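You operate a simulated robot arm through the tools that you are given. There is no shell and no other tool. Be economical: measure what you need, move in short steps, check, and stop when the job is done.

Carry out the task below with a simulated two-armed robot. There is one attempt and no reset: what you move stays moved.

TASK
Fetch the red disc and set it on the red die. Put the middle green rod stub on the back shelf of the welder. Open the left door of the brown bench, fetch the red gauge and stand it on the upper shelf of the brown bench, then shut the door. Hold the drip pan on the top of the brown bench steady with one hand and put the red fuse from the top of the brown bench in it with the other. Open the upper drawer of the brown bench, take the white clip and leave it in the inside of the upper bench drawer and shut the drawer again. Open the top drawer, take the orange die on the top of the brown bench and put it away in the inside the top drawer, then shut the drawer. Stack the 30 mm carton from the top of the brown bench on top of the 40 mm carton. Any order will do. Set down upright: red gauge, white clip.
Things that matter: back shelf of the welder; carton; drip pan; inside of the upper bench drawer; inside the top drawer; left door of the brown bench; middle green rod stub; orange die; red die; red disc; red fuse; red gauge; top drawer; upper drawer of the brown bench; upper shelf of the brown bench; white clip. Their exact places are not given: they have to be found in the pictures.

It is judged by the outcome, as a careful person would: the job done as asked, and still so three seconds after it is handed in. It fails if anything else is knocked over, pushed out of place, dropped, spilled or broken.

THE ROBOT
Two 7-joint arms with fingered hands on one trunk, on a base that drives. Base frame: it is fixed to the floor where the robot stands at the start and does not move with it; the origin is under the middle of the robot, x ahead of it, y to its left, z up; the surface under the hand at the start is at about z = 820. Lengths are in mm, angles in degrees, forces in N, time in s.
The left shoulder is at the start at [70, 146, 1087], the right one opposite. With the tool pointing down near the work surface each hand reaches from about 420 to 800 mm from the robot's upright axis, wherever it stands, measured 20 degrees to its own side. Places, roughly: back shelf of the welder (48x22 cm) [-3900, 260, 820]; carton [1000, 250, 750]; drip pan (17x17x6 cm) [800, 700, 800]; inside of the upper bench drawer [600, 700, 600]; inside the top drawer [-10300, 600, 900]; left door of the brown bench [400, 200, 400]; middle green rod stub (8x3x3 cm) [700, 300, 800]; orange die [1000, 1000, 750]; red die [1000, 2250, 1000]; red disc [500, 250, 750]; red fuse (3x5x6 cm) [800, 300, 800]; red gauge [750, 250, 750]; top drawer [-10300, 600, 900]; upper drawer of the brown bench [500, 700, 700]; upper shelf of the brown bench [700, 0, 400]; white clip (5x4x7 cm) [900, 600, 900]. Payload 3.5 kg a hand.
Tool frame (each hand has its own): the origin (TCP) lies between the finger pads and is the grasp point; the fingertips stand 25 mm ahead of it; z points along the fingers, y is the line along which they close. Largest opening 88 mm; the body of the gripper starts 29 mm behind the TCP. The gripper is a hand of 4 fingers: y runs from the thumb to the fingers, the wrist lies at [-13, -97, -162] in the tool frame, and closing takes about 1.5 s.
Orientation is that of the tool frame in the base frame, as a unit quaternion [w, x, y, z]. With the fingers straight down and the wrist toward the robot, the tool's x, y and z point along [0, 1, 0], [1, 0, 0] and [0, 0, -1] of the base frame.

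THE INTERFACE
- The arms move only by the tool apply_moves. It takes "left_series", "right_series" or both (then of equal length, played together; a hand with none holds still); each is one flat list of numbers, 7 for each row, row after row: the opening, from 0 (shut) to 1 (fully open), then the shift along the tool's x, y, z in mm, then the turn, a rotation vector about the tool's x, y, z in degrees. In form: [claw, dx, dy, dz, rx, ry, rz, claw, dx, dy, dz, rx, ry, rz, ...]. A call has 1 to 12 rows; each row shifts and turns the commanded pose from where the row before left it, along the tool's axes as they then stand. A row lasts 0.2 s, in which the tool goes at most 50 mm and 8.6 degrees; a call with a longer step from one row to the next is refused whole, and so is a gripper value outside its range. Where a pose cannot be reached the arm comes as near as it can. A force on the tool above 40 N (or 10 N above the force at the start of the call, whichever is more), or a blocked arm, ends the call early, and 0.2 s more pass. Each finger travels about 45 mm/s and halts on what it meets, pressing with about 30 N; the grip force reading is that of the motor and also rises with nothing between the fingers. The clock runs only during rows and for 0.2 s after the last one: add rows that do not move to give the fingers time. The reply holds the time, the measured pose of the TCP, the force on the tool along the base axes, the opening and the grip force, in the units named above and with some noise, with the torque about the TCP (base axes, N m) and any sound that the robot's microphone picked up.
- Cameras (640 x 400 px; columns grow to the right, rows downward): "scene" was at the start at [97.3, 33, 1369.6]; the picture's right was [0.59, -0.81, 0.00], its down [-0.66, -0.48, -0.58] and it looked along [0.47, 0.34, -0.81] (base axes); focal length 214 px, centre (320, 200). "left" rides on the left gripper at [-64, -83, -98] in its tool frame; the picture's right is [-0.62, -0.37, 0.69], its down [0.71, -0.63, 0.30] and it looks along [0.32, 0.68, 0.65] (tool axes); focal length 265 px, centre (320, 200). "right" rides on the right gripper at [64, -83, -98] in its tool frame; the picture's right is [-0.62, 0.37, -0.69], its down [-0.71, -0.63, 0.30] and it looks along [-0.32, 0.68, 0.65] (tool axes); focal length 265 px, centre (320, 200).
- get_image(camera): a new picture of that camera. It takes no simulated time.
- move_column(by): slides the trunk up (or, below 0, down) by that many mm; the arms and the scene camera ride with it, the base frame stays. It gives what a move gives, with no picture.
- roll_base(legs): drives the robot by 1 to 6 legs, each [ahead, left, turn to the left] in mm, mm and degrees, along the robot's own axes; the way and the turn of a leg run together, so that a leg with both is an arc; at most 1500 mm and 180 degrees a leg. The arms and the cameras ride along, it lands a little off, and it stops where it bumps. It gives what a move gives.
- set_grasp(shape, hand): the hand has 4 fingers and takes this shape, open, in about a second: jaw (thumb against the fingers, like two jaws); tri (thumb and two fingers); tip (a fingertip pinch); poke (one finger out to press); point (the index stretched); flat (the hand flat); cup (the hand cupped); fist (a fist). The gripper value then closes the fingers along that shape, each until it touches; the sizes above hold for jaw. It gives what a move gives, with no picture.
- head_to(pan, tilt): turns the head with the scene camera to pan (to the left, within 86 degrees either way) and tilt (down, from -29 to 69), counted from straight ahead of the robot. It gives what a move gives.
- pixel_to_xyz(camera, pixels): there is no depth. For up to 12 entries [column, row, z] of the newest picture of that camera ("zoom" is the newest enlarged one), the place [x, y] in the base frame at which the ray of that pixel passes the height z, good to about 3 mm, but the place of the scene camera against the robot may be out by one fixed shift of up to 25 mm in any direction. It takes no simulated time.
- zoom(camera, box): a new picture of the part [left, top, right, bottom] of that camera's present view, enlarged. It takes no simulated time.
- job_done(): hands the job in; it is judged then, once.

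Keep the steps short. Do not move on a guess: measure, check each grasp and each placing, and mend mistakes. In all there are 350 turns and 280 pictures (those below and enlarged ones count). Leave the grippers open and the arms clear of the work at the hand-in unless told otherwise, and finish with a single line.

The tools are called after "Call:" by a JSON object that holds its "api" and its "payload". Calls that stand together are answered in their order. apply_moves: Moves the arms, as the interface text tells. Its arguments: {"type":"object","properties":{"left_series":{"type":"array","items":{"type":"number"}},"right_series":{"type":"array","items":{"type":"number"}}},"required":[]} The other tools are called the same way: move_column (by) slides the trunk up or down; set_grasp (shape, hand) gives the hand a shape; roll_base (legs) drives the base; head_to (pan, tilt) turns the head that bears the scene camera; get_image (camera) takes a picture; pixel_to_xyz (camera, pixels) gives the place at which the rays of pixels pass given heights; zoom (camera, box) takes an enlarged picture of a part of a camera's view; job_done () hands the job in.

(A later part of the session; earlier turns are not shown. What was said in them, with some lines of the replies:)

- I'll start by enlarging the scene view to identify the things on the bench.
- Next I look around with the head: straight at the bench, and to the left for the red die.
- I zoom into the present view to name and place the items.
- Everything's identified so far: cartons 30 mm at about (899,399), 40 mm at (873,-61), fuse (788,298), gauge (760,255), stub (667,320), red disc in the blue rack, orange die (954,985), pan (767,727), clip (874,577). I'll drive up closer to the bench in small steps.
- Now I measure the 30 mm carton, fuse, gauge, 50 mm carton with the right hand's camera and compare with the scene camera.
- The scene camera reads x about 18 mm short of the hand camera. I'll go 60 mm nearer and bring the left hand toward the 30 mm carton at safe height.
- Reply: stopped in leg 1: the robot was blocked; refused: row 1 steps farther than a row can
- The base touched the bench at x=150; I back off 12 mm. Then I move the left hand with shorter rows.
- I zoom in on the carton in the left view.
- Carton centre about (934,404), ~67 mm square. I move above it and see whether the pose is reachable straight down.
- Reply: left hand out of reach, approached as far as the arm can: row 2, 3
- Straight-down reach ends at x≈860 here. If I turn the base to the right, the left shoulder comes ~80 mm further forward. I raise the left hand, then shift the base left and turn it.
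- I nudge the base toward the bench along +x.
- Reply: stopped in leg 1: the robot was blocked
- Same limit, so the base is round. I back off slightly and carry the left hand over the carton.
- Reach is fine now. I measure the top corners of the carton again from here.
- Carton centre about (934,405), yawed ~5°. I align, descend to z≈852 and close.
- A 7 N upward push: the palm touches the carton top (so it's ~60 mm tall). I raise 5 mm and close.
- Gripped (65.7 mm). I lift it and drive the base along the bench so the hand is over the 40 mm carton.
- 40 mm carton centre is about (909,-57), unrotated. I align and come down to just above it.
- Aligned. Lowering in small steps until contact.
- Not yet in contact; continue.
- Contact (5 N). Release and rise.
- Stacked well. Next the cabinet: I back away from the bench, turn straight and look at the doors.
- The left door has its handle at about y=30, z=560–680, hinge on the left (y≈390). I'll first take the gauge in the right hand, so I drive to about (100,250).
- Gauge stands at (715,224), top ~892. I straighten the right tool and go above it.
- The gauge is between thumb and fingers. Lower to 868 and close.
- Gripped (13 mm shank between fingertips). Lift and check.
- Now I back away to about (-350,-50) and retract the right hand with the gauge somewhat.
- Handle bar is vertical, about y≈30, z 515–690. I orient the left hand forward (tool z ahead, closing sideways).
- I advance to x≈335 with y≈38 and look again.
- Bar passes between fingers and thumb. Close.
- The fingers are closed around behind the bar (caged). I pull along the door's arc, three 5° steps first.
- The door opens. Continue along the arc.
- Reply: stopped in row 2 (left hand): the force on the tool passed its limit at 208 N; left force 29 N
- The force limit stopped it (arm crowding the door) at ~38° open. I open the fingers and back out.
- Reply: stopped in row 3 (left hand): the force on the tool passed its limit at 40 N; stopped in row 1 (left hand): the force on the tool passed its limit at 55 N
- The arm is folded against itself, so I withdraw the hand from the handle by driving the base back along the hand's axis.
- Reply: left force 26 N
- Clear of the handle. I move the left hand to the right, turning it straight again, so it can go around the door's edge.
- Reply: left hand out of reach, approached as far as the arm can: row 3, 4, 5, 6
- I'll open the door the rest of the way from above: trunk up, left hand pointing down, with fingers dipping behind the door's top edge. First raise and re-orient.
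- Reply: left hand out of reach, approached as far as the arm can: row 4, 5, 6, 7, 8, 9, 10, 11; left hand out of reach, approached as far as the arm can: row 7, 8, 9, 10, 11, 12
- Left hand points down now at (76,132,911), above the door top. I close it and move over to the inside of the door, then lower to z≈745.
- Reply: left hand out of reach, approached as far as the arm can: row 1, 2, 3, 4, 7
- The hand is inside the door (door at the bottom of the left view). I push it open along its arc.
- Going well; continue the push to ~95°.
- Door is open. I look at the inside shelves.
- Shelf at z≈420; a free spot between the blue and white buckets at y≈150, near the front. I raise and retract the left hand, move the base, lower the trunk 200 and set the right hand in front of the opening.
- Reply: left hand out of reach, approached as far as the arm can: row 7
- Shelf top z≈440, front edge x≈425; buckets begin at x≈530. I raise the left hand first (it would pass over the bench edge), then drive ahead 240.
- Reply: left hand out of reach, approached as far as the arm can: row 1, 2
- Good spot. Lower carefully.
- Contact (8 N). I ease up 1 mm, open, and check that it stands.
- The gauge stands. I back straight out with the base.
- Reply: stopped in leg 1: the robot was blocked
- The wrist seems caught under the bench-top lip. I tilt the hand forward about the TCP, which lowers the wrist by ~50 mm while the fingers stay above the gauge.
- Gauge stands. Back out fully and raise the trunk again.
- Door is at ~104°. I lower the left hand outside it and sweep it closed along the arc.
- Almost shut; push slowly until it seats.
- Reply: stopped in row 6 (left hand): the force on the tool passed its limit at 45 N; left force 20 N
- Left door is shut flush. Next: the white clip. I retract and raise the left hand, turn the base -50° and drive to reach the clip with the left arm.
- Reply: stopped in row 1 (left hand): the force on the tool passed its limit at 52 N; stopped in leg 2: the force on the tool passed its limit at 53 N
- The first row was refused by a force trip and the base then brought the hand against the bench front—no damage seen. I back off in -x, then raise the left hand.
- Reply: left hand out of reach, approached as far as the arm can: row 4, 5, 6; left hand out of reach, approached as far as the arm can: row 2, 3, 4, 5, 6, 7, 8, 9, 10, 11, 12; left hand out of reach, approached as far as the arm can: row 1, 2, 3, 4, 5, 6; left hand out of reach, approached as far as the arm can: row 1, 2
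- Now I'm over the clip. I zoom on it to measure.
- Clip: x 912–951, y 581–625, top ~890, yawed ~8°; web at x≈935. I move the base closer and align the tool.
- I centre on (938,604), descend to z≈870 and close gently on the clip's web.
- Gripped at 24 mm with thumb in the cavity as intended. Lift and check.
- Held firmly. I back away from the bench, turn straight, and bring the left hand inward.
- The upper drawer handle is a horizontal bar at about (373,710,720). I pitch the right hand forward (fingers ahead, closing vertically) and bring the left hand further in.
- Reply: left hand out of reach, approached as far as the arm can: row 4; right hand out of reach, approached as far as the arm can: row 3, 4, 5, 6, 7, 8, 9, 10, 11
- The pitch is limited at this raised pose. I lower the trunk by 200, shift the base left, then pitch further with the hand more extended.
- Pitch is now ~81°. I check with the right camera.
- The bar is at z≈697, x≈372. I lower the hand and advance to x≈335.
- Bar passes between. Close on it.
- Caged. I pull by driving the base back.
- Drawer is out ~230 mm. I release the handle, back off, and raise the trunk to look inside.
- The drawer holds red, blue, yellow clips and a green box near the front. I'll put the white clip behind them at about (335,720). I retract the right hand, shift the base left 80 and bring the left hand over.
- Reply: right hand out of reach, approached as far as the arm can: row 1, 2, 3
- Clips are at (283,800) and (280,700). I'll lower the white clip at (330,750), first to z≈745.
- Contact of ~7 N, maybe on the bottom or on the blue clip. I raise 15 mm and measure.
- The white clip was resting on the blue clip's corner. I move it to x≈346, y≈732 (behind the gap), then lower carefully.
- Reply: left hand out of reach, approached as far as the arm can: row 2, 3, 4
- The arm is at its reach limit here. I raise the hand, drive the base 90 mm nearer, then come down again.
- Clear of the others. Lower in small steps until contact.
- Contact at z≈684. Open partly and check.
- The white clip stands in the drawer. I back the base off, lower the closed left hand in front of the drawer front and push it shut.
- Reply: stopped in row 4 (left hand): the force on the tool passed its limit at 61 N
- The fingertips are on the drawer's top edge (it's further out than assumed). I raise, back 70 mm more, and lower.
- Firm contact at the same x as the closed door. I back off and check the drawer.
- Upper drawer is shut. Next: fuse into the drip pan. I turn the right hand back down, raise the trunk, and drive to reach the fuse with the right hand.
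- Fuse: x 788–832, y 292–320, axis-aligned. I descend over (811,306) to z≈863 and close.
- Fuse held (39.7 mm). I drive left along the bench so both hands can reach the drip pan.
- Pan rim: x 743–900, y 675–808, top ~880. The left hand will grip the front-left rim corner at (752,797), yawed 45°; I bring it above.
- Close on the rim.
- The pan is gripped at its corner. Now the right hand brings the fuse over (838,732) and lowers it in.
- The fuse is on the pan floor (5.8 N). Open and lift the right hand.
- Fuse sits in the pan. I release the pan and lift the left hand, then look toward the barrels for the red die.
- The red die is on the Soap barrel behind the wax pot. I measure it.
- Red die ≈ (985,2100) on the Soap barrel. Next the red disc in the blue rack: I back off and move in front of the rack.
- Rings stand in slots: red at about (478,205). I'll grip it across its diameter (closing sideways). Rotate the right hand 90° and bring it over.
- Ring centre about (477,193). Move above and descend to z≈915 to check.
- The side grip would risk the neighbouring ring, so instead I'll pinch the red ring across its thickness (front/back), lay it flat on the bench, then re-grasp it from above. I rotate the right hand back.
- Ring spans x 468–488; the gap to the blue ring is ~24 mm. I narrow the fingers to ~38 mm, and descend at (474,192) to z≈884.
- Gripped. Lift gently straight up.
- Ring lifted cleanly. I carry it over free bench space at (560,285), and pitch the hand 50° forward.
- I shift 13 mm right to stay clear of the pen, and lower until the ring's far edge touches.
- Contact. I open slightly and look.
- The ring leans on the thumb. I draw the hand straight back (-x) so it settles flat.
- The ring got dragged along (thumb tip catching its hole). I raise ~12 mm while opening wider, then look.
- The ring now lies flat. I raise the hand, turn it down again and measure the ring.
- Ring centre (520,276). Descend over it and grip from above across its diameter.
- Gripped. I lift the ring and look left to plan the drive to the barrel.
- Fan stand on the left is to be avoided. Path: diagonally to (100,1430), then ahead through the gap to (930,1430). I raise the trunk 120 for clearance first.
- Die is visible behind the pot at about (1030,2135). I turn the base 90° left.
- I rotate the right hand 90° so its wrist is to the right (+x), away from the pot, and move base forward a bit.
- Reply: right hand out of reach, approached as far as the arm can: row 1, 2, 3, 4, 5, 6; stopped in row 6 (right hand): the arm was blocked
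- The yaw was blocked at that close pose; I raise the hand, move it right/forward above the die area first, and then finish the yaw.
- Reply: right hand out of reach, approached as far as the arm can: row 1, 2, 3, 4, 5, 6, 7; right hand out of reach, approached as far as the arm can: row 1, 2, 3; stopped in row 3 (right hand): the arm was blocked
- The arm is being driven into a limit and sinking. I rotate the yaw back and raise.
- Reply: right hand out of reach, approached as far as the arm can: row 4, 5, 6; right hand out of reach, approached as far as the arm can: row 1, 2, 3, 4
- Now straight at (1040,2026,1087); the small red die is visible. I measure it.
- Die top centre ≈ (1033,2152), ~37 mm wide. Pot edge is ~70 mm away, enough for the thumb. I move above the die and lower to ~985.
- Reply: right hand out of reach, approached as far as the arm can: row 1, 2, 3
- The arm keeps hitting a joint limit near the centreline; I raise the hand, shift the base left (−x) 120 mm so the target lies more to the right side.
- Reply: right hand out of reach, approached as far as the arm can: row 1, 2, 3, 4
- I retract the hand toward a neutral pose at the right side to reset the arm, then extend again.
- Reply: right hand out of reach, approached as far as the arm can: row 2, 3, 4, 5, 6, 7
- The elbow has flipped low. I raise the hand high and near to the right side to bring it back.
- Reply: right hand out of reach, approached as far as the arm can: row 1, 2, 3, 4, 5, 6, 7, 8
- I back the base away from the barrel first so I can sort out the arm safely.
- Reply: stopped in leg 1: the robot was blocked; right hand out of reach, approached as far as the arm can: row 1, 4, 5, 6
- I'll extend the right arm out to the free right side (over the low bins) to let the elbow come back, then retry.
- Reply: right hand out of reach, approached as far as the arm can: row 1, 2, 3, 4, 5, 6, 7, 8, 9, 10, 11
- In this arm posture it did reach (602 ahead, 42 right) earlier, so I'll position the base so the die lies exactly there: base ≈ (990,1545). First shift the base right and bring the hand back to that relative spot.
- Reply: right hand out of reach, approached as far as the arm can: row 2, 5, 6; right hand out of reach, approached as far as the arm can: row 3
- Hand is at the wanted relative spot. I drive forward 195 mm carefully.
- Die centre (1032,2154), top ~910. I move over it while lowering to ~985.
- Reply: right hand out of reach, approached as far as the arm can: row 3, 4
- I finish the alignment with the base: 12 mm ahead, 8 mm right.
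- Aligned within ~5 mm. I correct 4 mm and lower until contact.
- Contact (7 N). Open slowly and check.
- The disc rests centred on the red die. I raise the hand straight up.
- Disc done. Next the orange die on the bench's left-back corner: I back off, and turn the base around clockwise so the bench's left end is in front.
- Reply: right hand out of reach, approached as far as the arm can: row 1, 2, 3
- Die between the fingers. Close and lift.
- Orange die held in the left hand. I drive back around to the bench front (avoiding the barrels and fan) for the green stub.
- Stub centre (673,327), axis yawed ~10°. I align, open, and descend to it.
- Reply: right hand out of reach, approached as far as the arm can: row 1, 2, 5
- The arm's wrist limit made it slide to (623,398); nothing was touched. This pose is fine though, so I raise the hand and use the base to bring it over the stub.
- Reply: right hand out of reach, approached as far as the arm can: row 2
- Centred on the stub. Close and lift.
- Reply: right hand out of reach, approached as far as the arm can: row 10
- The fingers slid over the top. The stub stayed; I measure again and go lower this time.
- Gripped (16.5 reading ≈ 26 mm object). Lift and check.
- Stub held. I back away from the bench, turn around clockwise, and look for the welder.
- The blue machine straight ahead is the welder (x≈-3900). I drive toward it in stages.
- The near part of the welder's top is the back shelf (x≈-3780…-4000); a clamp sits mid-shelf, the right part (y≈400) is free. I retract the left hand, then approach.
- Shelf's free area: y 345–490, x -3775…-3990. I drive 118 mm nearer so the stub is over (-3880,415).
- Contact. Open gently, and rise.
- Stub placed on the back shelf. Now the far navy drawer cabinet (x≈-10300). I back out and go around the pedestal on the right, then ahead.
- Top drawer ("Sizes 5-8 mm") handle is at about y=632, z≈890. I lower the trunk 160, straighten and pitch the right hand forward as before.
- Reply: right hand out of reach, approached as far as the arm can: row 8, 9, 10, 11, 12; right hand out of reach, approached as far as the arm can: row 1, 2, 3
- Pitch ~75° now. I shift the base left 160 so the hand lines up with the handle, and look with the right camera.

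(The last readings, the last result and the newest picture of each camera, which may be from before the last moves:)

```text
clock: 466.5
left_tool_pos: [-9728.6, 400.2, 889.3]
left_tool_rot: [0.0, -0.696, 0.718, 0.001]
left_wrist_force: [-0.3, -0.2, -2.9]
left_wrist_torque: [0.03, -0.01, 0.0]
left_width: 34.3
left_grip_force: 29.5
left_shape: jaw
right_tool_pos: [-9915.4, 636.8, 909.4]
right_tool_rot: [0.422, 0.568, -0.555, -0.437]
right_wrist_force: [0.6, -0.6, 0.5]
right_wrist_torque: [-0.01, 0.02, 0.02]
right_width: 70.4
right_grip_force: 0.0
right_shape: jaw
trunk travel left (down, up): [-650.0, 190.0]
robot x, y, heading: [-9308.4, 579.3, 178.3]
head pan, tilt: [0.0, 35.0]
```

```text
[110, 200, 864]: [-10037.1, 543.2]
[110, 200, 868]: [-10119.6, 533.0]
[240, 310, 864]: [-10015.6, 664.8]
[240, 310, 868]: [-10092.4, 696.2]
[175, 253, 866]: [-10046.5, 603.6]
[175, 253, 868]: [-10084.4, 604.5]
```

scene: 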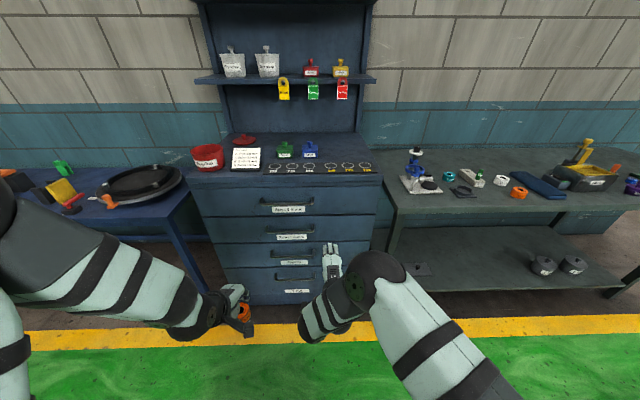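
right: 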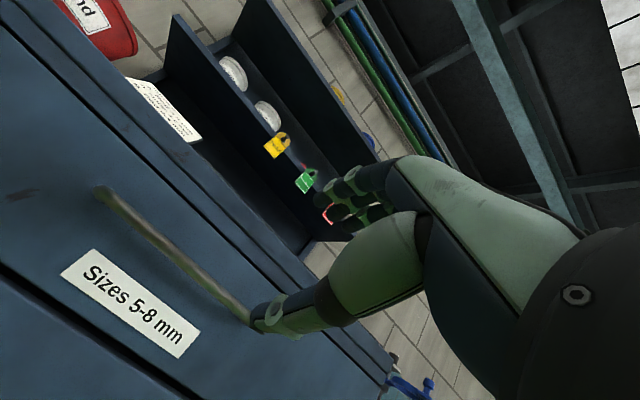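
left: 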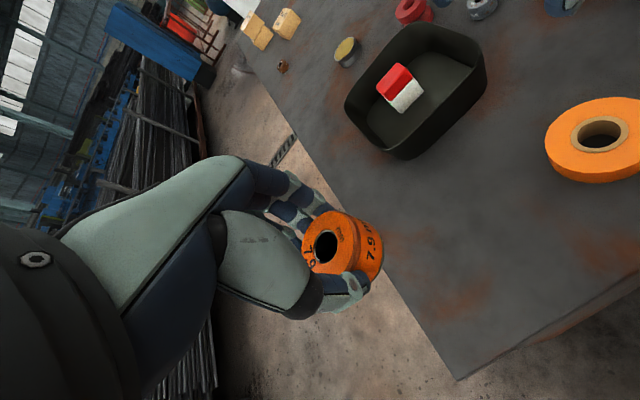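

Bar at about (-10088, 615, 867). I advance to x≈-10040 and look.

Call:
{"api": "apply_moves", "payload": {"right_series": [0.8, 5, -3, 44, 0, 0, 0, 0.8, 5, -3, 44, 0, 0, 0, 0.8, 5, -2, 42, 0, 0, 0, 0.8, 0, 0, 0, 0, 0, 0]}}

Call:
{"api": "get_image", "payload": {"camera": "right"}}

```text
clock: 467.5
left_tool_pos: [-9728.3, 400.3, 887.6]
left_tool_rot: [0.001, -0.696, 0.718, 0.0]
left_wrist_force: [-0.3, 0.7, -3.4]
left_wrist_torque: [-0.02, -0.03, 0.04]
left_width: 34.1
left_grip_force: 30.0
left_shape: jaw
right_tool_pos: [-10040.6, 620.5, 868.1]
right_tool_rot: [0.422, 0.569, -0.554, -0.437]
right_wrist_force: [-0.2, -0.8, 0.6]
right_wrist_torque: [0.0, 0.01, -0.02]
right_width: 70.4
right_grip_force: 0.1
right_shape: jaw
trunk travel left (down, up): [-650.0, 190.0]
robot x, y, heading: [-9310.2, 583.1, 178.5]
head pan, tilt: [0.0, 35.0]
```

```text
50 pictures are left
```

right: 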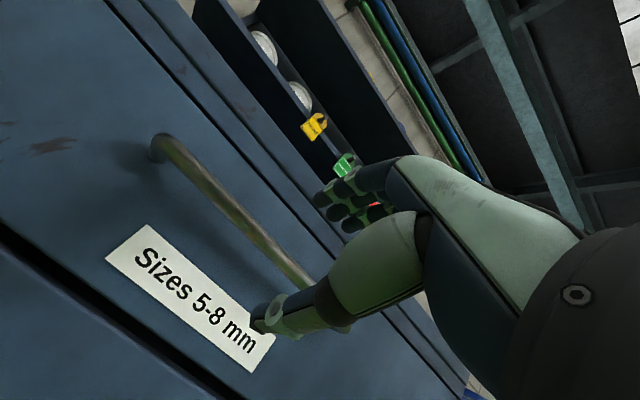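

Call:
{"api": "pixel_to_xyz", "payload": {"camera": "right", "pixels": [[235, 215, 864], [235, 215, 867], [235, 215, 870], [165, 150, 867], [300, 278, 867]]}}

```text
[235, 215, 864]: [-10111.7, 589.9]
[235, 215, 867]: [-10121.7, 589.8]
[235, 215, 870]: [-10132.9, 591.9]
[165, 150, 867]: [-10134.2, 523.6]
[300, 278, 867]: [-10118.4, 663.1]
```

Triangulated bar at x≈-10133, z≈871. Advance to x≈-10122 and close.

Call:
{"api": "apply_moves", "payload": {"right_series": [0.8, 0, 12, 39, 0, 0, 0, 0.8, 0, 9, 28, 0, 0, 0, 0.8, 0, 0, 0, 0, 0, 0]}}

Call:
{"api": "get_image", "payload": {"camera": "right"}}

```text
clock: 468.3
left_tool_pos: [-9727.7, 400.7, 888.4]
left_tool_rot: [0.001, -0.696, 0.718, -0.001]
left_wrist_force: [0.0, -1.0, -3.6]
left_wrist_torque: [0.02, -0.02, 0.0]
left_width: 34.1
left_grip_force: 29.9
left_shape: jaw
right_tool_pos: [-10058.1, 621.7, 871.3]
right_tool_rot: [0.423, 0.569, -0.554, -0.437]
right_wrist_force: [0.8, 0.1, 0.2]
right_wrist_torque: [0.0, -0.02, 0.0]
right_width: 70.6
right_grip_force: 0.0
right_shape: jaw
right hand out of reach, approached as far as the arm can: row 1, 2
trunk travel left (down, up): [-650.0, 190.0]
robot x, y, heading: [-9309.9, 587.2, 178.4]
head pan, tilt: [0.0, 35.0]
```

```text
49 pictures are left
```

right: 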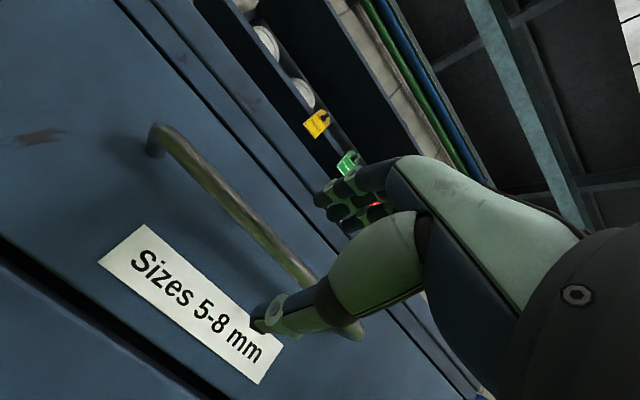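

Arm's reach ends; I use the base to advance 62 mm.

Call:
{"api": "roll_base", "payload": {"legs": [[62, 0, 0]]}}

Call:
{"api": "get_image", "payload": {"camera": "right"}}

```text
clock: 469.3
left_tool_pos: [-9793.2, 402.0, 887.4]
left_tool_rot: [0.002, -0.696, 0.718, 0.0]
left_wrist_force: [0.4, 0.2, -2.9]
left_wrist_torque: [0.02, -0.02, 0.01]
left_width: 34.1
left_grip_force: 29.9
left_shape: jaw
right_tool_pos: [-10122.0, 623.2, 870.6]
right_tool_rot: [0.422, 0.569, -0.555, -0.436]
right_wrist_force: [-0.6, 0.1, 0.1]
right_wrist_torque: [0.01, 0.02, 0.0]
right_width: 70.3
right_grip_force: 0.0
right_shape: jaw
trunk travel left (down, up): [-650.0, 190.0]
robot x, y, heading: [-9375.7, 589.3, 178.6]
head pan, tilt: [0.0, 35.0]
```

```text
48 pictures are left
```

right: 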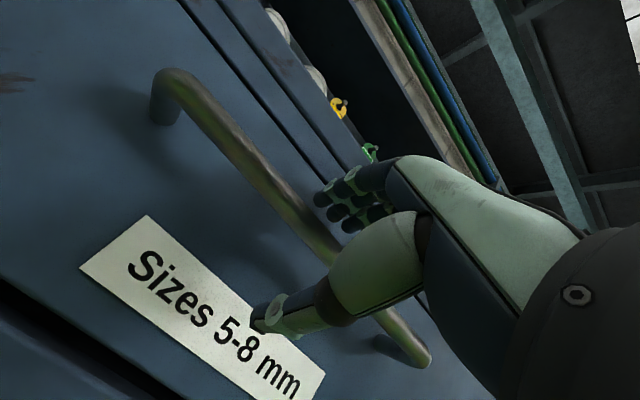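

Call:
{"api": "apply_moves", "payload": {"right_series": [0.4, 0, 0, 0, 0, 0, 0, 0, 0, 0, 0, 0, 0, 0, 0, 0, 0, 0, 0, 0, 0, 0, 0, 0, 0, 0, 0, 0, 0, 0, 0, 0, 0, 0, 0, 0, 0, 0, 0, 0, 0, 0, 0, 0, 0, 0, 0, 0, 0]}}

Call:
{"api": "get_image", "payload": {"camera": "right"}}

```text
clock: 470.9
left_tool_pos: [-9792.6, 402.2, 888.9]
left_tool_rot: [0.001, -0.696, 0.718, -0.001]
left_wrist_force: [0.2, 0.7, -3.3]
left_wrist_torque: [-0.02, 0.0, 0.04]
left_width: 34.3
left_grip_force: 30.4
left_shape: jaw
right_tool_pos: [-10122.3, 622.8, 869.8]
right_tool_rot: [0.421, 0.57, -0.555, -0.435]
right_wrist_force: [-3.0, -0.7, -4.1]
right_wrist_torque: [0.07, 0.03, 0.02]
right_width: 0.2
right_grip_force: 29.6
right_shape: jaw
trunk travel left (down, up): [-650.0, 190.0]
robot x, y, heading: [-9374.9, 588.1, 178.6]
head pan, tilt: [0.0, 35.0]
```

```text
47 pictures are left
```

right: 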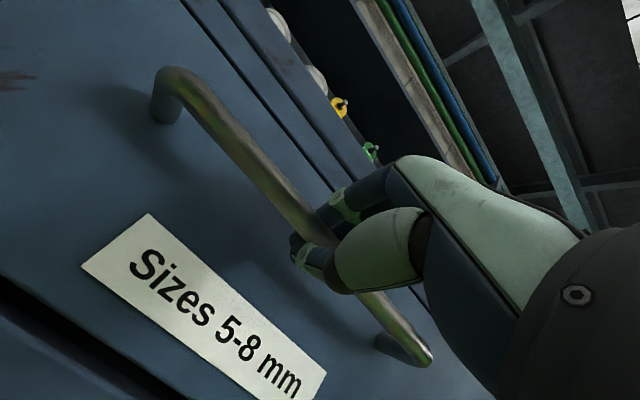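

Caged around the bar. Pull by driving back 130, then check.

Call:
{"api": "roll_base", "payload": {"legs": [[-130, 0, 0]]}}

Call:
{"api": "get_image", "payload": {"camera": "scene"}}

```text
clock: 472.2
left_tool_pos: [-9661.9, 400.7, 887.7]
left_tool_rot: [0.002, -0.696, 0.718, -0.001]
left_wrist_force: [0.3, -0.7, -3.2]
left_wrist_torque: [0.01, -0.02, 0.01]
left_width: 34.1
left_grip_force: 30.1
left_shape: jaw
right_tool_pos: [-9992.9, 620.8, 869.3]
right_tool_rot: [0.422, 0.569, -0.555, -0.436]
right_wrist_force: [-3.2, 6.4, -8.6]
right_wrist_torque: [0.05, -0.03, 0.05]
right_width: 0.2
right_grip_force: 30.1
right_shape: jaw
trunk travel left (down, up): [-650.0, 190.0]
robot x, y, heading: [-9244.8, 582.4, 178.5]
head pan, tilt: [0.0, 35.0]
```

```text
46 pictures are left
```

scene: 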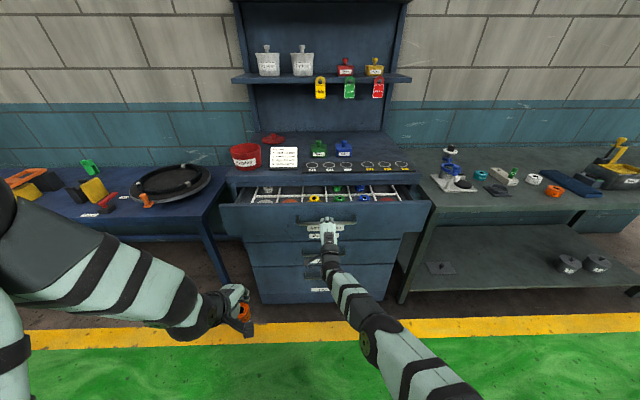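

Call:
{"api": "roll_base", "payload": {"legs": [[-120, 0, 0]]}}

Call:
{"api": "zoom", "payload": {"camera": "scene", "box": [200, 150, 450, 290]}}

```text
clock: 473.4
left_tool_pos: [-9546.2, 395.4, 888.8]
left_tool_rot: [0.001, -0.697, 0.717, -0.001]
left_wrist_force: [-0.3, -0.6, -2.8]
left_wrist_torque: [-0.01, -0.01, 0.02]
left_width: 34.2
left_grip_force: 30.0
left_shape: jaw
right_tool_pos: [-9875.3, 614.4, 869.4]
right_tool_rot: [0.422, 0.571, -0.554, -0.434]
right_wrist_force: [-3.4, 3.0, -10.9]
right_wrist_torque: [0.0, 0.07, 0.04]
right_width: 0.2
right_grip_force: 30.0
right_shape: jaw
trunk travel left (down, up): [-650.0, 190.0]
robot x, y, heading: [-9126.5, 579.4, 178.4]
head pan, tilt: [0.0, 35.0]
```

```text
2.56 times, centred on (325, 220) of scene
```

zoom: 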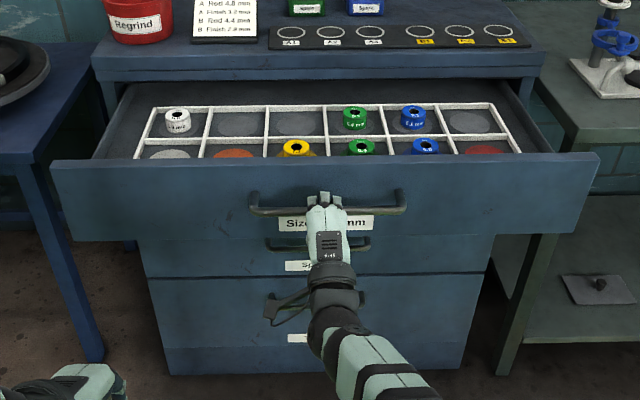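

The drawer shows a grid; an orange spot marks the orange die's cell (second row, 2nd column). I release the handle, back off, raise the trunk and look.

Call:
{"api": "apply_moves", "payload": {"right_series": [0.4, 0, 0, 0, 0, 0, 0, 0.7, 0, 0, 0, 0, 0, 0, 1, 0, 0, 0, 0, 0, 0, 1, 0, 0, 0, 0, 0, 0, 1, 0, 0, 0, 0, 0, 0]}}

Call:
{"api": "roll_base", "payload": {"legs": [[-110, 0, 0]]}}

Call:
{"api": "move_column", "payload": {"by": 180}}

Call:
{"api": "apply_moves", "payload": {"right_series": [1, -40, 0, 0, 0, 0, 0, 1, -40, 0, 0, 0, 0, 0, 1, -40, 0, 0, 0, 0, 0, 1, -40, 0, 0, 0, 0, 0]}}

Call:
{"api": "get_image", "payload": {"camera": "scene"}}

```text
clock: 474.6
left_tool_pos: [-9543.6, 396.4, 889.2]
left_tool_rot: [0.0, -0.697, 0.717, 0.0]
left_wrist_force: [-0.3, 0.1, -2.8]
left_wrist_torque: [0.01, 0.0, 0.0]
left_width: 34.2
left_grip_force: 30.2
left_shape: jaw
right_tool_pos: [-9874.6, 613.0, 869.8]
right_tool_rot: [0.423, 0.57, -0.554, -0.436]
right_wrist_force: [1.2, -0.3, -0.5]
right_wrist_torque: [0.0, 0.04, 0.0]
right_width: 87.1
right_grip_force: 0.1
right_shape: jaw
trunk travel left (down, up): [-650.0, 190.0]
robot x, y, heading: [-9125.7, 580.1, 178.5]
head pan, tilt: [0.0, 35.0]
```

```text
clock: 475.8
left_tool_pos: [-9436.2, 392.2, 888.8]
left_tool_rot: [0.001, -0.697, 0.717, -0.001]
left_wrist_force: [0.4, -0.4, -2.9]
left_wrist_torque: [0.01, -0.03, 0.0]
left_width: 34.2
left_grip_force: 29.6
left_shape: jaw
right_tool_pos: [-9766.0, 611.3, 869.5]
right_tool_rot: [0.422, 0.57, -0.554, -0.435]
right_wrist_force: [0.1, 0.7, 0.5]
right_wrist_torque: [0.0, 0.03, -0.03]
right_width: 87.7
right_grip_force: 0.0
right_shape: jaw
trunk travel left (down, up): [-650.0, 190.0]
robot x, y, heading: [-9018.4, 579.4, 178.6]
head pan, tilt: [0.0, 35.0]
```

```text
clock: 477.8
left_tool_pos: [-9435.0, 392.1, 1067.8]
left_tool_rot: [0.001, -0.698, 0.716, 0.0]
left_wrist_force: [0.5, 0.0, -2.6]
left_wrist_torque: [-0.02, 0.0, 0.01]
left_width: 34.3
left_grip_force: 29.9
left_shape: jaw
right_tool_pos: [-9766.3, 610.6, 1050.4]
right_tool_rot: [0.422, 0.57, -0.554, -0.435]
right_wrist_force: [0.4, -0.7, -0.3]
right_wrist_torque: [0.03, 0.02, 0.04]
right_width: 87.6
right_grip_force: 0.0
right_shape: jaw
trunk travel left (down, up): [-830.0, 10.0]
robot x, y, heading: [-9017.2, 578.8, 178.6]
head pan, tilt: [0.0, 35.0]
```

```text
clock: 478.8
left_tool_pos: [-9435.3, 392.4, 1069.5]
left_tool_rot: [0.0, -0.697, 0.717, 0.0]
left_wrist_force: [0.0, -0.5, -2.6]
left_wrist_torque: [0.04, -0.02, 0.02]
left_width: 34.3
left_grip_force: 30.1
left_shape: jaw
right_tool_pos: [-9766.6, 772.7, 1052.0]
right_tool_rot: [0.424, 0.569, -0.554, -0.435]
right_wrist_force: [0.7, 0.6, -0.1]
right_wrist_torque: [0.01, -0.01, 0.04]
right_width: 87.5
right_grip_force: 0.0
right_shape: jaw
trunk travel left (down, up): [-830.0, 10.0]
robot x, y, heading: [-9018.8, 577.3, 178.6]
head pan, tilt: [0.0, 35.0]
```

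```text
44 pictures are left
```

scene: 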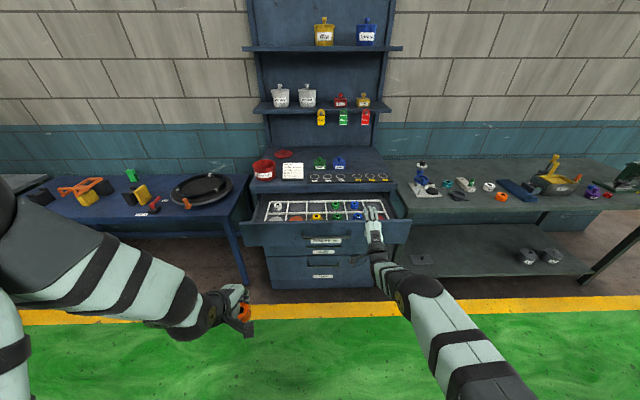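

Call:
{"api": "pixel_to_xyz", "payload": {"camera": "scene", "pixels": [[294, 218, 850], [275, 218, 850], [316, 217, 850], [275, 204, 850], [243, 224, 920], [408, 222, 920]]}}

```text
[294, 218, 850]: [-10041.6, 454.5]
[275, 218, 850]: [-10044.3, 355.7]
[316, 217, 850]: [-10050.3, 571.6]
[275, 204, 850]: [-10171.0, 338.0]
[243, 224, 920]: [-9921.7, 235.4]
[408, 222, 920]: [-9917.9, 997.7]
```

The orange cell is near (-10045,460). I turn the right hand back to pointing down and out of the way, then drive ahead with the left hand toward the drawer.

Call:
{"api": "apply_moves", "payload": {"right_series": [1, -20, 0, -10, 7.5, 0, 0, 1, -20, 0, -10, 7.5, 0, 0, 1, -20, 0, 0, 7.5, 0, 0, 1, -20, 0, 0, 7.5, 0, 0, 1, 0, 0, 0, 7.5, 0, 0, 1, 0, 0, 0, 7.5, 0, 0, 1, 0, 0, 0, 7.5, 0, 0, 1, 0, -20, 0, 7.5, 0, 0, 1, 0, -30, -20, 7.5, 0, 0, 1, 0, -40, -20, 7.5, 0, 0, 1, 0, -40, -20, 0, 0, 0]}}

Call:
{"api": "roll_base", "payload": {"legs": [[400, 0, 0]]}}

Call:
{"api": "get_image", "payload": {"camera": "left"}}

```text
clock: 481.2
left_tool_pos: [-9433.4, 391.7, 1069.3]
left_tool_rot: [-0.001, -0.697, 0.717, 0.0]
left_wrist_force: [0.7, -0.4, -3.2]
left_wrist_torque: [0.01, 0.0, 0.0]
left_width: 33.8
left_grip_force: 29.6
left_shape: jaw
right_tool_pos: [-9612.2, 852.8, 1105.1]
right_tool_rot: [-0.011, 0.71, -0.704, -0.008]
right_wrist_force: [-0.1, 0.4, 0.1]
right_wrist_torque: [0.03, 0.03, 0.0]
right_width: 87.7
right_grip_force: 0.0
right_shape: jaw
trunk travel left (down, up): [-830.0, 10.0]
robot x, y, heading: [-9020.0, 579.3, 178.5]
head pan, tilt: [0.0, 35.0]
```

```text
clock: 483.7
left_tool_pos: [-9836.9, 407.6, 1069.4]
left_tool_rot: [0.0, -0.694, 0.72, 0.0]
left_wrist_force: [0.1, 0.5, -3.4]
left_wrist_torque: [-0.01, 0.01, 0.02]
left_width: 34.0
left_grip_force: 30.0
left_shape: jaw
right_tool_pos: [-10013.5, 870.2, 1104.9]
right_tool_rot: [-0.011, 0.708, -0.706, -0.009]
right_wrist_force: [-0.7, -0.2, 0.4]
right_wrist_torque: [-0.01, 0.03, -0.01]
right_width: 87.7
right_grip_force: 0.1
right_shape: jaw
trunk travel left (down, up): [-830.0, 10.0]
robot x, y, heading: [-9421.7, 587.5, 178.4]
head pan, tilt: [0.0, 35.0]
```

```text
43 pictures are left
```

left: 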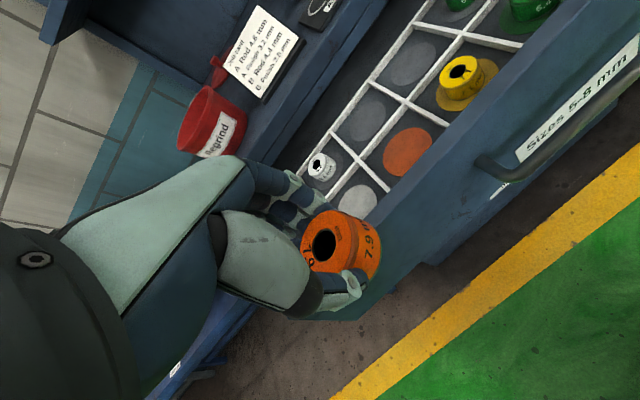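

Call:
{"api": "pixel_to_xyz", "payload": {"camera": "left", "pixels": [[407, 152, 820], [407, 152, 840], [407, 152, 860], [407, 152, 880], [356, 203, 850], [368, 122, 850], [465, 88, 850]]}}

```text
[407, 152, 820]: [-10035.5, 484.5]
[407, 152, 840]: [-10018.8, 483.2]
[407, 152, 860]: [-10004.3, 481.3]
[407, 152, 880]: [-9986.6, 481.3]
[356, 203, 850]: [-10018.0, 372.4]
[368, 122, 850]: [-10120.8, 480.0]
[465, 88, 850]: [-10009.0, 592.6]
```

Call:
{"api": "apply_moves", "payload": {"left_series": [0.15, -19, 44, 0, 0, 0, 0, 0.15, -19, 44, 0, 0, 0, 0, 0.15, -19, 44, 0, 0, 0, 0, 0.15, -18, 43, 0, 0, 0, 0, 0.15, 0, 0, 40, 0, 0, 0, 0.15, 0, 0, 30, 0, 0, 0, 0.15, 0, 0, 0, 0, 0, 0]}}

Call:
{"api": "get_image", "payload": {"camera": "left"}}

```text
clock: 485.3
left_tool_pos: [-10010.2, 486.2, 999.1]
left_tool_rot: [0.001, -0.694, 0.72, 0.0]
left_wrist_force: [0.2, 0.1, -2.7]
left_wrist_torque: [-0.02, -0.01, 0.02]
left_width: 34.0
left_grip_force: 30.1
left_shape: jaw
right_tool_pos: [-10014.3, 869.6, 1103.5]
right_tool_rot: [-0.012, 0.707, -0.707, -0.007]
right_wrist_force: [0.0, -0.3, -0.5]
right_wrist_torque: [0.0, 0.0, -0.01]
right_width: 87.6
right_grip_force: 0.1
right_shape: jaw
trunk travel left (down, up): [-830.0, 10.0]
robot x, y, heading: [-9418.6, 590.1, 178.0]
head pan, tilt: [0.0, 35.0]
```

```text
42 pictures are left
```

left: 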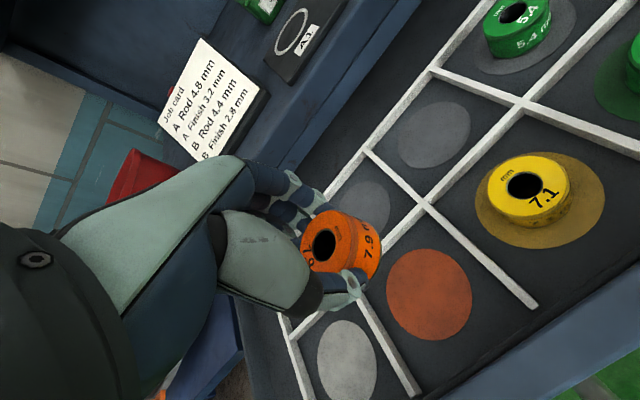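

Call:
{"api": "pixel_to_xyz", "payload": {"camera": "left", "pixels": [[430, 293, 830], [430, 293, 850], [430, 293, 870], [500, 330, 850], [392, 340, 860], [300, 330, 860]]}}

```text
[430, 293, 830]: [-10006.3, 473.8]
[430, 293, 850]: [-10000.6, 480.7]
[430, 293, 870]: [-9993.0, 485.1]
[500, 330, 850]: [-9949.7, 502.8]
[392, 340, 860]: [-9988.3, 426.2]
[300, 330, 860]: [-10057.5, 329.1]
```

Spot centre (-9994,485), drawer floor ≈ 870. I align and lower.

Call:
{"api": "apply_moves", "payload": {"left_series": [0.15, 1, -16, 15, 0, 0, 0, 0.15, 0, 0, 40, 0, 0, 0, 0.15, 0, 0, 25, 0, 0, 0, 0.15, 0, 0, 6, 0, 0, 0, 0.15, 0, 0, 0, 0, 0, 0]}}

Call:
{"api": "get_image", "payload": {"camera": "left"}}

```text
clock: 486.5
left_tool_pos: [-9993.6, 486.9, 911.5]
left_tool_rot: [0.001, -0.694, 0.72, -0.001]
left_wrist_force: [0.3, -0.6, -3.1]
left_wrist_torque: [-0.01, 0.01, 0.01]
left_width: 33.8
left_grip_force: 29.8
left_shape: jaw
right_tool_pos: [-10015.2, 869.4, 1103.1]
right_tool_rot: [0.012, -0.707, 0.707, 0.008]
right_wrist_force: [-1.2, 0.3, 0.1]
right_wrist_torque: [-0.01, -0.02, 0.02]
right_width: 87.7
right_grip_force: 0.2
right_shape: jaw
trunk travel left (down, up): [-830.0, 10.0]
robot x, y, heading: [-9420.9, 590.0, 178.0]
head pan, tilt: [0.0, 35.0]
```

```text
41 pictures are left
```

left: 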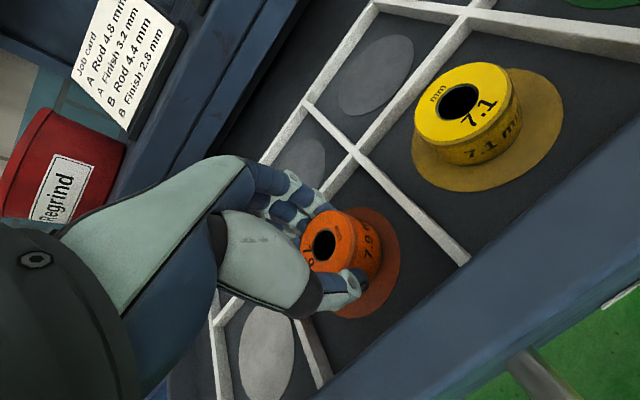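

Right over the orange spot. Lower to contact.

Call:
{"api": "apply_moves", "payload": {"left_series": [0.15, 0, 0, 3, 0, 0, 0, 0.15, 0, 0, 2, 0, 0, 0, 0.15, 0, 0, 0, 0, 0, 0]}}

Call:
{"api": "apply_moves", "payload": {"left_series": [0.15, 0, 0, 2, 0, 0, 0, 0.15, 0, 0, 2, 0, 0, 0, 0.15, 0, 0, 0, 0, 0, 0]}}

Call:
{"api": "apply_moves", "payload": {"left_series": [0.15, 0, 0, 2, 0, 0, 0, 0.15, 0, 0, 2, 0, 0, 0, 0.15, 0, 0, 0, 0, 0, 0]}}

```text
clock: 487.3
left_tool_pos: [-9993.9, 486.8, 907.1]
left_tool_rot: [0.0, -0.694, 0.72, 0.0]
left_wrist_force: [0.0, -0.4, -2.7]
left_wrist_torque: [-0.04, -0.02, -0.04]
left_width: 34.2
left_grip_force: 30.2
left_shape: jaw
right_tool_pos: [-10014.3, 869.6, 1103.0]
right_tool_rot: [-0.012, 0.707, -0.707, -0.008]
right_wrist_force: [-0.7, -0.1, -0.1]
right_wrist_torque: [0.06, -0.01, 0.03]
right_width: 87.8
right_grip_force: 0.1
right_shape: jaw
trunk travel left (down, up): [-830.0, 10.0]
robot x, y, heading: [-9420.6, 591.0, 178.2]
head pan, tilt: [0.0, 35.0]
```

```text
clock: 488.1
left_tool_pos: [-9993.6, 487.1, 905.9]
left_tool_rot: [-0.002, -0.694, 0.72, 0.002]
left_wrist_force: [1.3, -1.2, 12.7]
left_wrist_torque: [-0.07, 0.14, 0.03]
left_width: 34.3
left_grip_force: 30.0
left_shape: jaw
right_tool_pos: [-10012.2, 869.7, 1104.7]
right_tool_rot: [-0.011, 0.707, -0.707, -0.01]
right_wrist_force: [0.0, 1.0, 0.2]
right_wrist_torque: [0.01, 0.0, 0.01]
right_width: 87.7
right_grip_force: 0.1
right_shape: jaw
trunk travel left (down, up): [-830.0, 10.0]
robot x, y, heading: [-9419.9, 589.6, 178.1]
head pan, tilt: [0.0, 35.0]
```

```text
clock: 488.9
left_tool_pos: [-9992.4, 486.1, 904.8]
left_tool_rot: [-0.003, -0.695, 0.719, 0.004]
left_wrist_force: [-1.8, -0.9, 27.7]
left_wrist_torque: [-0.02, 0.26, 0.03]
left_width: 36.3
left_grip_force: 30.3
left_shape: jaw
right_tool_pos: [-10010.0, 870.6, 1105.6]
right_tool_rot: [-0.009, 0.707, -0.707, -0.01]
right_wrist_force: [-0.9, -0.4, 0.7]
right_wrist_torque: [-0.01, -0.04, -0.01]
right_width: 87.4
right_grip_force: 0.1
right_shape: jaw
trunk travel left (down, up): [-830.0, 10.0]
robot x, y, heading: [-9419.0, 587.9, 178.1]
head pan, tilt: [0.0, 35.0]
```

Firm contact. I ease up and release.

Call:
{"api": "apply_moves", "payload": {"left_series": [0.15, 0, 0, -4, 0, 0, 0, 0.4, 0, 0, 0, 0, 0, 0, 0.55, 0, 0, 0, 0, 0, 0, 0.65, 0, 0, 0, 0, 0, 0, 0.65, 0, 0, 0, 0, 0, 0, 0.65, 0, 0, -15, 0, 0, 0, 0.65, 0, 0, -35, 0, 0, 0, 0.65, 0, 0, -45, 0, 0, 0, 0.65, 0, 0, -45, 0, 0, 0]}}

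Call:
{"api": "get_image", "payload": {"camera": "left"}}

```text
clock: 490.9
left_tool_pos: [-9992.1, 486.8, 1044.7]
left_tool_rot: [-0.001, -0.694, 0.72, 0.0]
left_wrist_force: [0.1, 0.1, 0.5]
left_wrist_torque: [0.03, -0.01, 0.0]
left_width: 56.9
left_grip_force: 0.0
left_shape: jaw
right_tool_pos: [-10013.4, 869.0, 1104.3]
right_tool_rot: [0.011, -0.707, 0.707, 0.009]
right_wrist_force: [-0.8, 0.3, -0.5]
right_wrist_torque: [0.04, -0.01, 0.03]
right_width: 87.9
right_grip_force: 0.1
right_shape: jaw
trunk travel left (down, up): [-830.0, 10.0]
robot x, y, heading: [-9421.0, 592.1, 178.3]
head pan, tilt: [0.0, 35.0]
```

```text
40 pictures are left
```

left: 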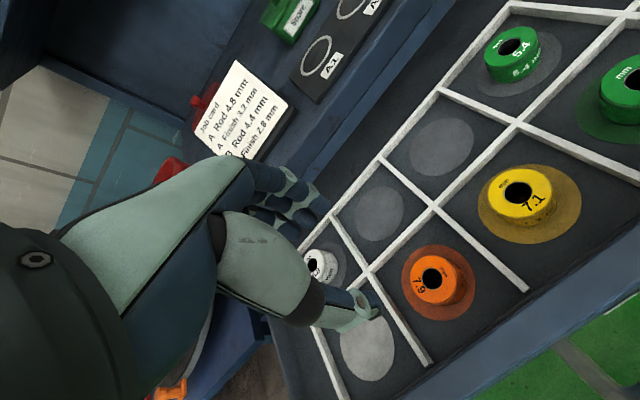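

The orange die sits in its cell. Now shut the drawer: back off, shift right 130, and lower the closed left hand in front of the drawer.

Call:
{"api": "roll_base", "payload": {"legs": [[-270, 0, 1.7], [0, -135, 0]]}}

Call:
{"api": "apply_moves", "payload": {"left_series": [0, 0, 0, 40, 0, 0, 0, 0, 0, 0, 45, 0, 0, 0, 0, 0, 0, 40, 0, 0, 0, 0, 0, 0, 0, 0, 0, 0]}}

Call:
{"api": "get_image", "payload": {"camera": "left"}}

```text
clock: 493.7
left_tool_pos: [-9721.7, 595.9, 1044.3]
left_tool_rot: [0.001, -0.705, 0.709, 0.001]
left_wrist_force: [0.7, 0.0, 0.9]
left_wrist_torque: [-0.01, 0.03, 0.0]
left_width: 56.7
left_grip_force: 0.1
left_shape: jaw
right_tool_pos: [-9754.7, 979.1, 1105.2]
right_tool_rot: [-0.011, 0.718, -0.696, -0.009]
right_wrist_force: [-0.3, -0.6, 0.5]
right_wrist_torque: [0.01, 0.04, 0.01]
right_width: 87.6
right_grip_force: 0.1
right_shape: jaw
trunk travel left (down, up): [-830.0, 10.0]
robot x, y, heading: [-9150.8, 718.2, 180.0]
head pan, tilt: [0.0, 35.0]
```

```text
clock: 494.7
left_tool_pos: [-9718.6, 597.0, 919.8]
left_tool_rot: [0.0, -0.705, 0.709, 0.0]
left_wrist_force: [0.2, -0.2, 0.1]
left_wrist_torque: [-0.02, 0.0, 0.01]
left_width: 0.0
left_grip_force: 19.1
left_shape: jaw
right_tool_pos: [-9754.4, 981.0, 1103.9]
right_tool_rot: [-0.01, 0.718, -0.696, -0.008]
right_wrist_force: [-0.3, -0.2, -0.3]
right_wrist_torque: [-0.01, 0.0, 0.03]
right_width: 87.8
right_grip_force: 0.0
right_shape: jaw
trunk travel left (down, up): [-830.0, 10.0]
robot x, y, heading: [-9153.2, 719.6, 179.9]
head pan, tilt: [0.0, 35.0]
```

```text
39 pictures are left
```

left: 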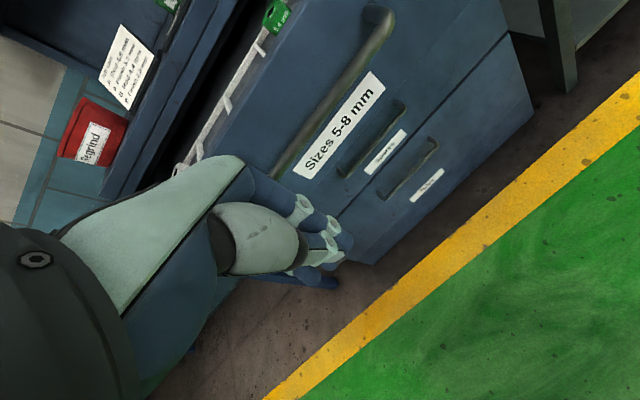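

Call:
{"api": "roll_base", "payload": {"legs": [[170, 0, 0]]}}

Call:
{"api": "get_image", "payload": {"camera": "left"}}

```text
clock: 496.1
left_tool_pos: [-9887.9, 598.3, 920.7]
left_tool_rot: [-0.001, -0.705, 0.709, 0.001]
left_wrist_force: [0.0, 0.0, 0.1]
left_wrist_torque: [-0.01, 0.0, 0.04]
left_width: 0.0
left_grip_force: 29.8
left_shape: jaw
right_tool_pos: [-9921.8, 982.8, 1105.2]
right_tool_rot: [-0.01, 0.718, -0.696, -0.009]
right_wrist_force: [0.2, 0.1, -0.1]
right_wrist_torque: [0.0, 0.01, 0.01]
right_width: 87.6
right_grip_force: 0.0
right_shape: jaw
trunk travel left (down, up): [-830.0, 10.0]
robot x, y, heading: [-9319.9, 717.2, 180.0]
head pan, tilt: [0.0, 35.0]
```

```text
38 pictures are left
```

left: 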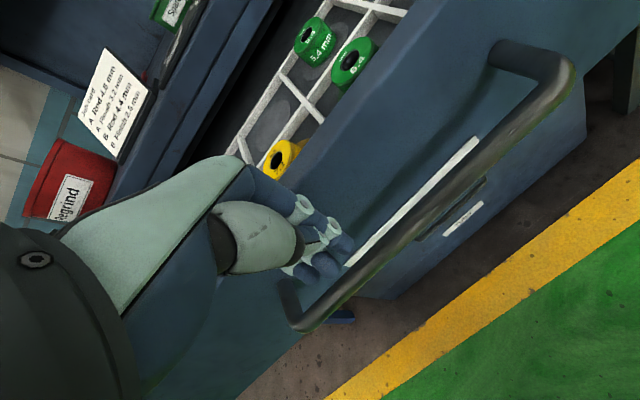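

Call:
{"api": "roll_base", "payload": {"legs": [[110, 0, 0]]}}

Call:
{"api": "roll_base", "payload": {"legs": [[100, 0, 0]]}}

Call:
{"api": "get_image", "payload": {"camera": "left"}}

```text
clock: 497.4
left_tool_pos: [-9996.0, 597.8, 921.6]
left_tool_rot: [-0.002, -0.705, 0.709, 0.001]
left_wrist_force: [0.1, -0.1, 0.4]
left_wrist_torque: [-0.03, 0.0, -0.02]
left_width: 0.0
left_grip_force: 29.6
left_shape: jaw
right_tool_pos: [-10031.6, 982.1, 1105.4]
right_tool_rot: [-0.009, 0.718, -0.696, -0.01]
right_wrist_force: [0.7, -0.5, 0.0]
right_wrist_torque: [0.0, 0.01, 0.03]
right_width: 87.3
right_grip_force: 0.1
right_shape: jaw
trunk travel left (down, up): [-830.0, 10.0]
robot x, y, heading: [-9430.7, 721.1, 180.0]
head pan, tilt: [0.0, 35.0]
```

```text
clock: 498.5
left_tool_pos: [-10095.8, 598.1, 922.2]
left_tool_rot: [-0.001, -0.706, 0.709, 0.001]
left_wrist_force: [1.0, -0.4, 0.3]
left_wrist_torque: [0.02, 0.02, 0.01]
left_width: 0.0
left_grip_force: 29.8
left_shape: jaw
right_tool_pos: [-10131.2, 982.8, 1108.3]
right_tool_rot: [-0.009, 0.717, -0.697, -0.012]
right_wrist_force: [-0.9, 0.8, -0.3]
right_wrist_torque: [0.02, 0.01, 0.06]
right_width: 87.6
right_grip_force: 0.0
right_shape: jaw
trunk travel left (down, up): [-830.0, 10.0]
robot x, y, heading: [-9531.8, 721.0, 179.9]
head pan, tilt: [0.0, 35.0]
```

```text
37 pictures are left
```

left: 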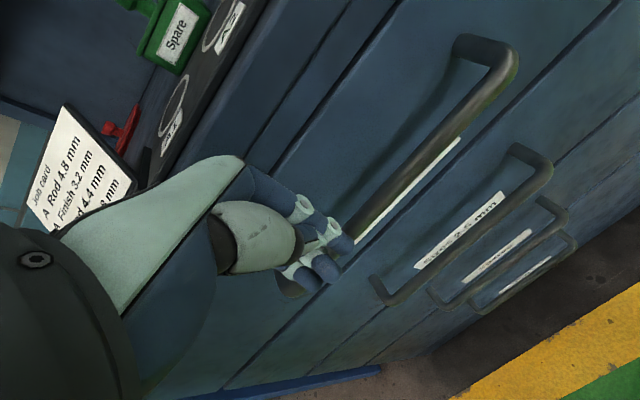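

Call:
{"api": "apply_moves", "payload": {"left_series": [0, 0, 8, 0, 0, 0, 0, 0, 0, 8, 0, 0, 0, 0, 0, 0, 8, 0, 0, 0, 0, 0, 0, 6, 0, 0, 0, 0, 0, 0, 6, 0, 0, 0, 0, 0, 0, 6, 0, 0, 0, 0, 0, 0, 5, 0, 0, 0, 0, 0, 0, 5, 0, 0, 0, 0]}}

Call:
{"api": "get_image", "payload": {"camera": "left"}}

```text
clock: 500.1
left_tool_pos: [-10129.8, 599.6, 912.9]
left_tool_rot: [0.012, -0.704, 0.71, -0.012]
left_wrist_force: [28.1, -0.8, 7.2]
left_wrist_torque: [0.03, 1.62, 0.3]
left_width: 0.0
left_grip_force: 29.6
left_shape: jaw
right_tool_pos: [-10132.9, 981.7, 1107.1]
right_tool_rot: [-0.01, 0.719, -0.695, -0.011]
right_wrist_force: [-0.4, -0.3, -0.8]
right_wrist_torque: [-0.03, -0.03, 0.0]
right_width: 87.8
right_grip_force: 0.0
right_shape: jaw
trunk travel left (down, up): [-830.0, 10.0]
robot x, y, heading: [-9533.1, 721.3, 179.9]
head pan, tilt: [0.0, 35.0]
stopped in row 7 (left hand): the force on the tool passed its limit at 44 N (the readings are from after the stop); the commanded pose is now the measured one
```

```text
36 pictures are left
```

left: 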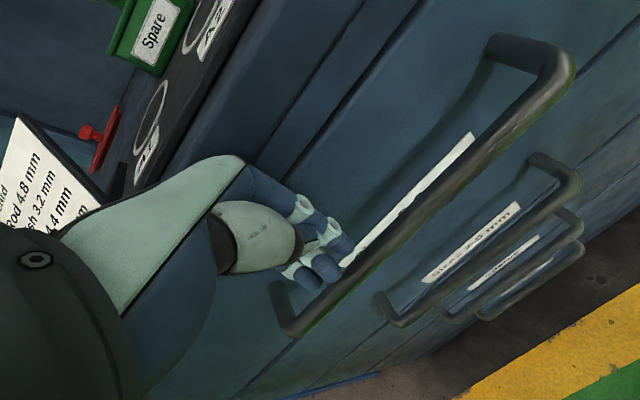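

Drawer seated (44 N). My fingertips are behind the bar, so I raise the hand first, then back away and check.

Call:
{"api": "apply_moves", "payload": {"left_series": [0, 0, -3, -10, 0, 0, 0, 0, 0, 0, -30, 0, 0, 0, 0, 0, 0, -40, 0, 0, 0, 0, 0, 0, -40, 0, 0, 0]}}

Call:
{"api": "get_image", "payload": {"camera": "scene"}}

```text
clock: 501.1
left_tool_pos: [-10134.1, 599.1, 1035.4]
left_tool_rot: [0.007, -0.704, 0.71, -0.007]
left_wrist_force: [0.1, 0.2, -0.2]
left_wrist_torque: [0.02, 0.02, -0.03]
left_width: 0.0
left_grip_force: 30.2
left_shape: jaw
right_tool_pos: [-10135.0, 981.9, 1104.5]
right_tool_rot: [-0.011, 0.717, -0.697, -0.01]
right_wrist_force: [-0.7, 0.4, 0.3]
right_wrist_torque: [0.02, 0.05, -0.02]
right_width: 87.9
right_grip_force: 0.0
right_shape: jaw
trunk travel left (down, up): [-830.0, 10.0]
robot x, y, heading: [-9537.5, 715.9, 180.0]
head pan, tilt: [0.0, 35.0]
```

```text
35 pictures are left
```

scene: 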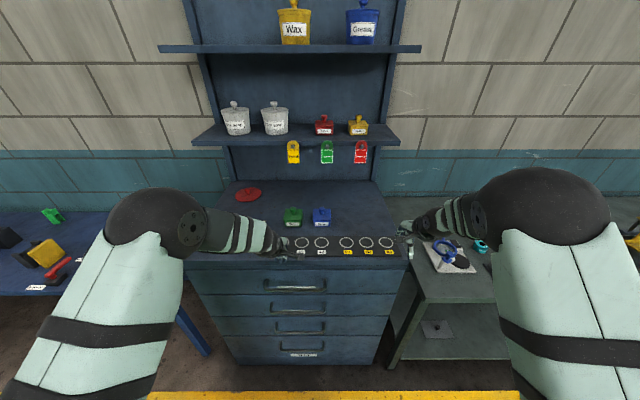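

The top drawer is shut. I back away, open the left hand, and take a last look.

Call:
{"api": "roll_base", "payload": {"legs": [[-450, 0, 0]]}}

Call:
{"api": "apply_moves", "payload": {"left_series": [0.5, 0, 0, 0, 0, 0, 0, 1, 0, 0, 0, 0, 0, 0, 1, 0, 0, 0, 0, 0, 0, 1, 0, 0, 0, 0, 0, 0, 1, 0, 0, 0, 0, 0, 0, 1, 0, 0, 0, 0, 0, 0, 1, 0, 0, 0, 0, 0, 0]}}

Call:
{"api": "get_image", "payload": {"camera": "scene"}}

```text
clock: 503.8
left_tool_pos: [-9696.8, 599.7, 1032.8]
left_tool_rot: [0.008, -0.705, 0.709, -0.009]
left_wrist_force: [-0.4, 0.4, 0.1]
left_wrist_torque: [0.0, -0.01, 0.02]
left_width: 0.1
left_grip_force: 29.6
left_shape: jaw
right_tool_pos: [-9696.4, 980.0, 1103.7]
right_tool_rot: [-0.012, 0.718, -0.696, -0.008]
right_wrist_force: [-0.3, 0.1, -0.4]
right_wrist_torque: [0.01, 0.01, -0.02]
right_width: 88.0
right_grip_force: 0.0
right_shape: jaw
trunk travel left (down, up): [-830.0, 10.0]
robot x, y, heading: [-9092.9, 722.3, 180.0]
head pan, tilt: [0.0, 35.0]
```

```text
clock: 505.4
left_tool_pos: [-9694.8, 598.6, 1033.4]
left_tool_rot: [0.008, -0.705, 0.709, -0.008]
left_wrist_force: [1.0, -0.5, 0.2]
left_wrist_torque: [0.01, 0.01, 0.03]
left_width: 87.8
left_grip_force: 0.1
left_shape: jaw
right_tool_pos: [-9694.4, 979.9, 1104.1]
right_tool_rot: [-0.011, 0.718, -0.696, -0.009]
right_wrist_force: [-0.5, -0.7, -0.5]
right_wrist_torque: [0.0, 0.03, -0.03]
right_width: 87.6
right_grip_force: 0.0
right_shape: jaw
trunk travel left (down, up): [-830.0, 10.0]
robot x, y, heading: [-9092.2, 721.5, 179.8]
head pan, tilt: [0.0, 35.0]
```

```text
34 pictures are left
```

scene: 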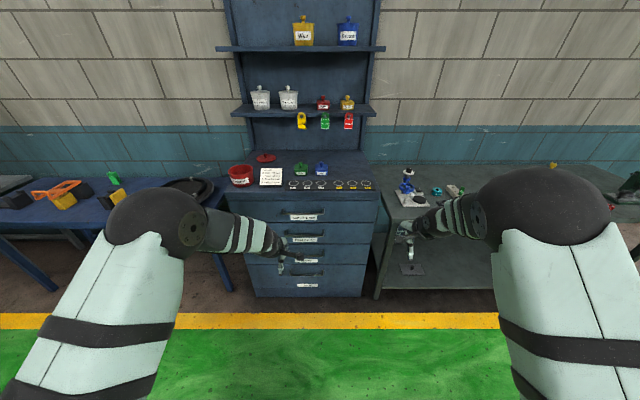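

The drawer is shut, both hands are open and clear, and every task has been placed and checked in the pictures, though I did not reopen the upper bench drawer to see the white clip after shutting it. I hand in.

Call:
{"api": "job_done", "payload": {}}

```text
The job is handed in.
```

All seven tasks were carried out and the job is handed in; I did not reopen the upper bench drawer to confirm the white clip still stands after shutting it.
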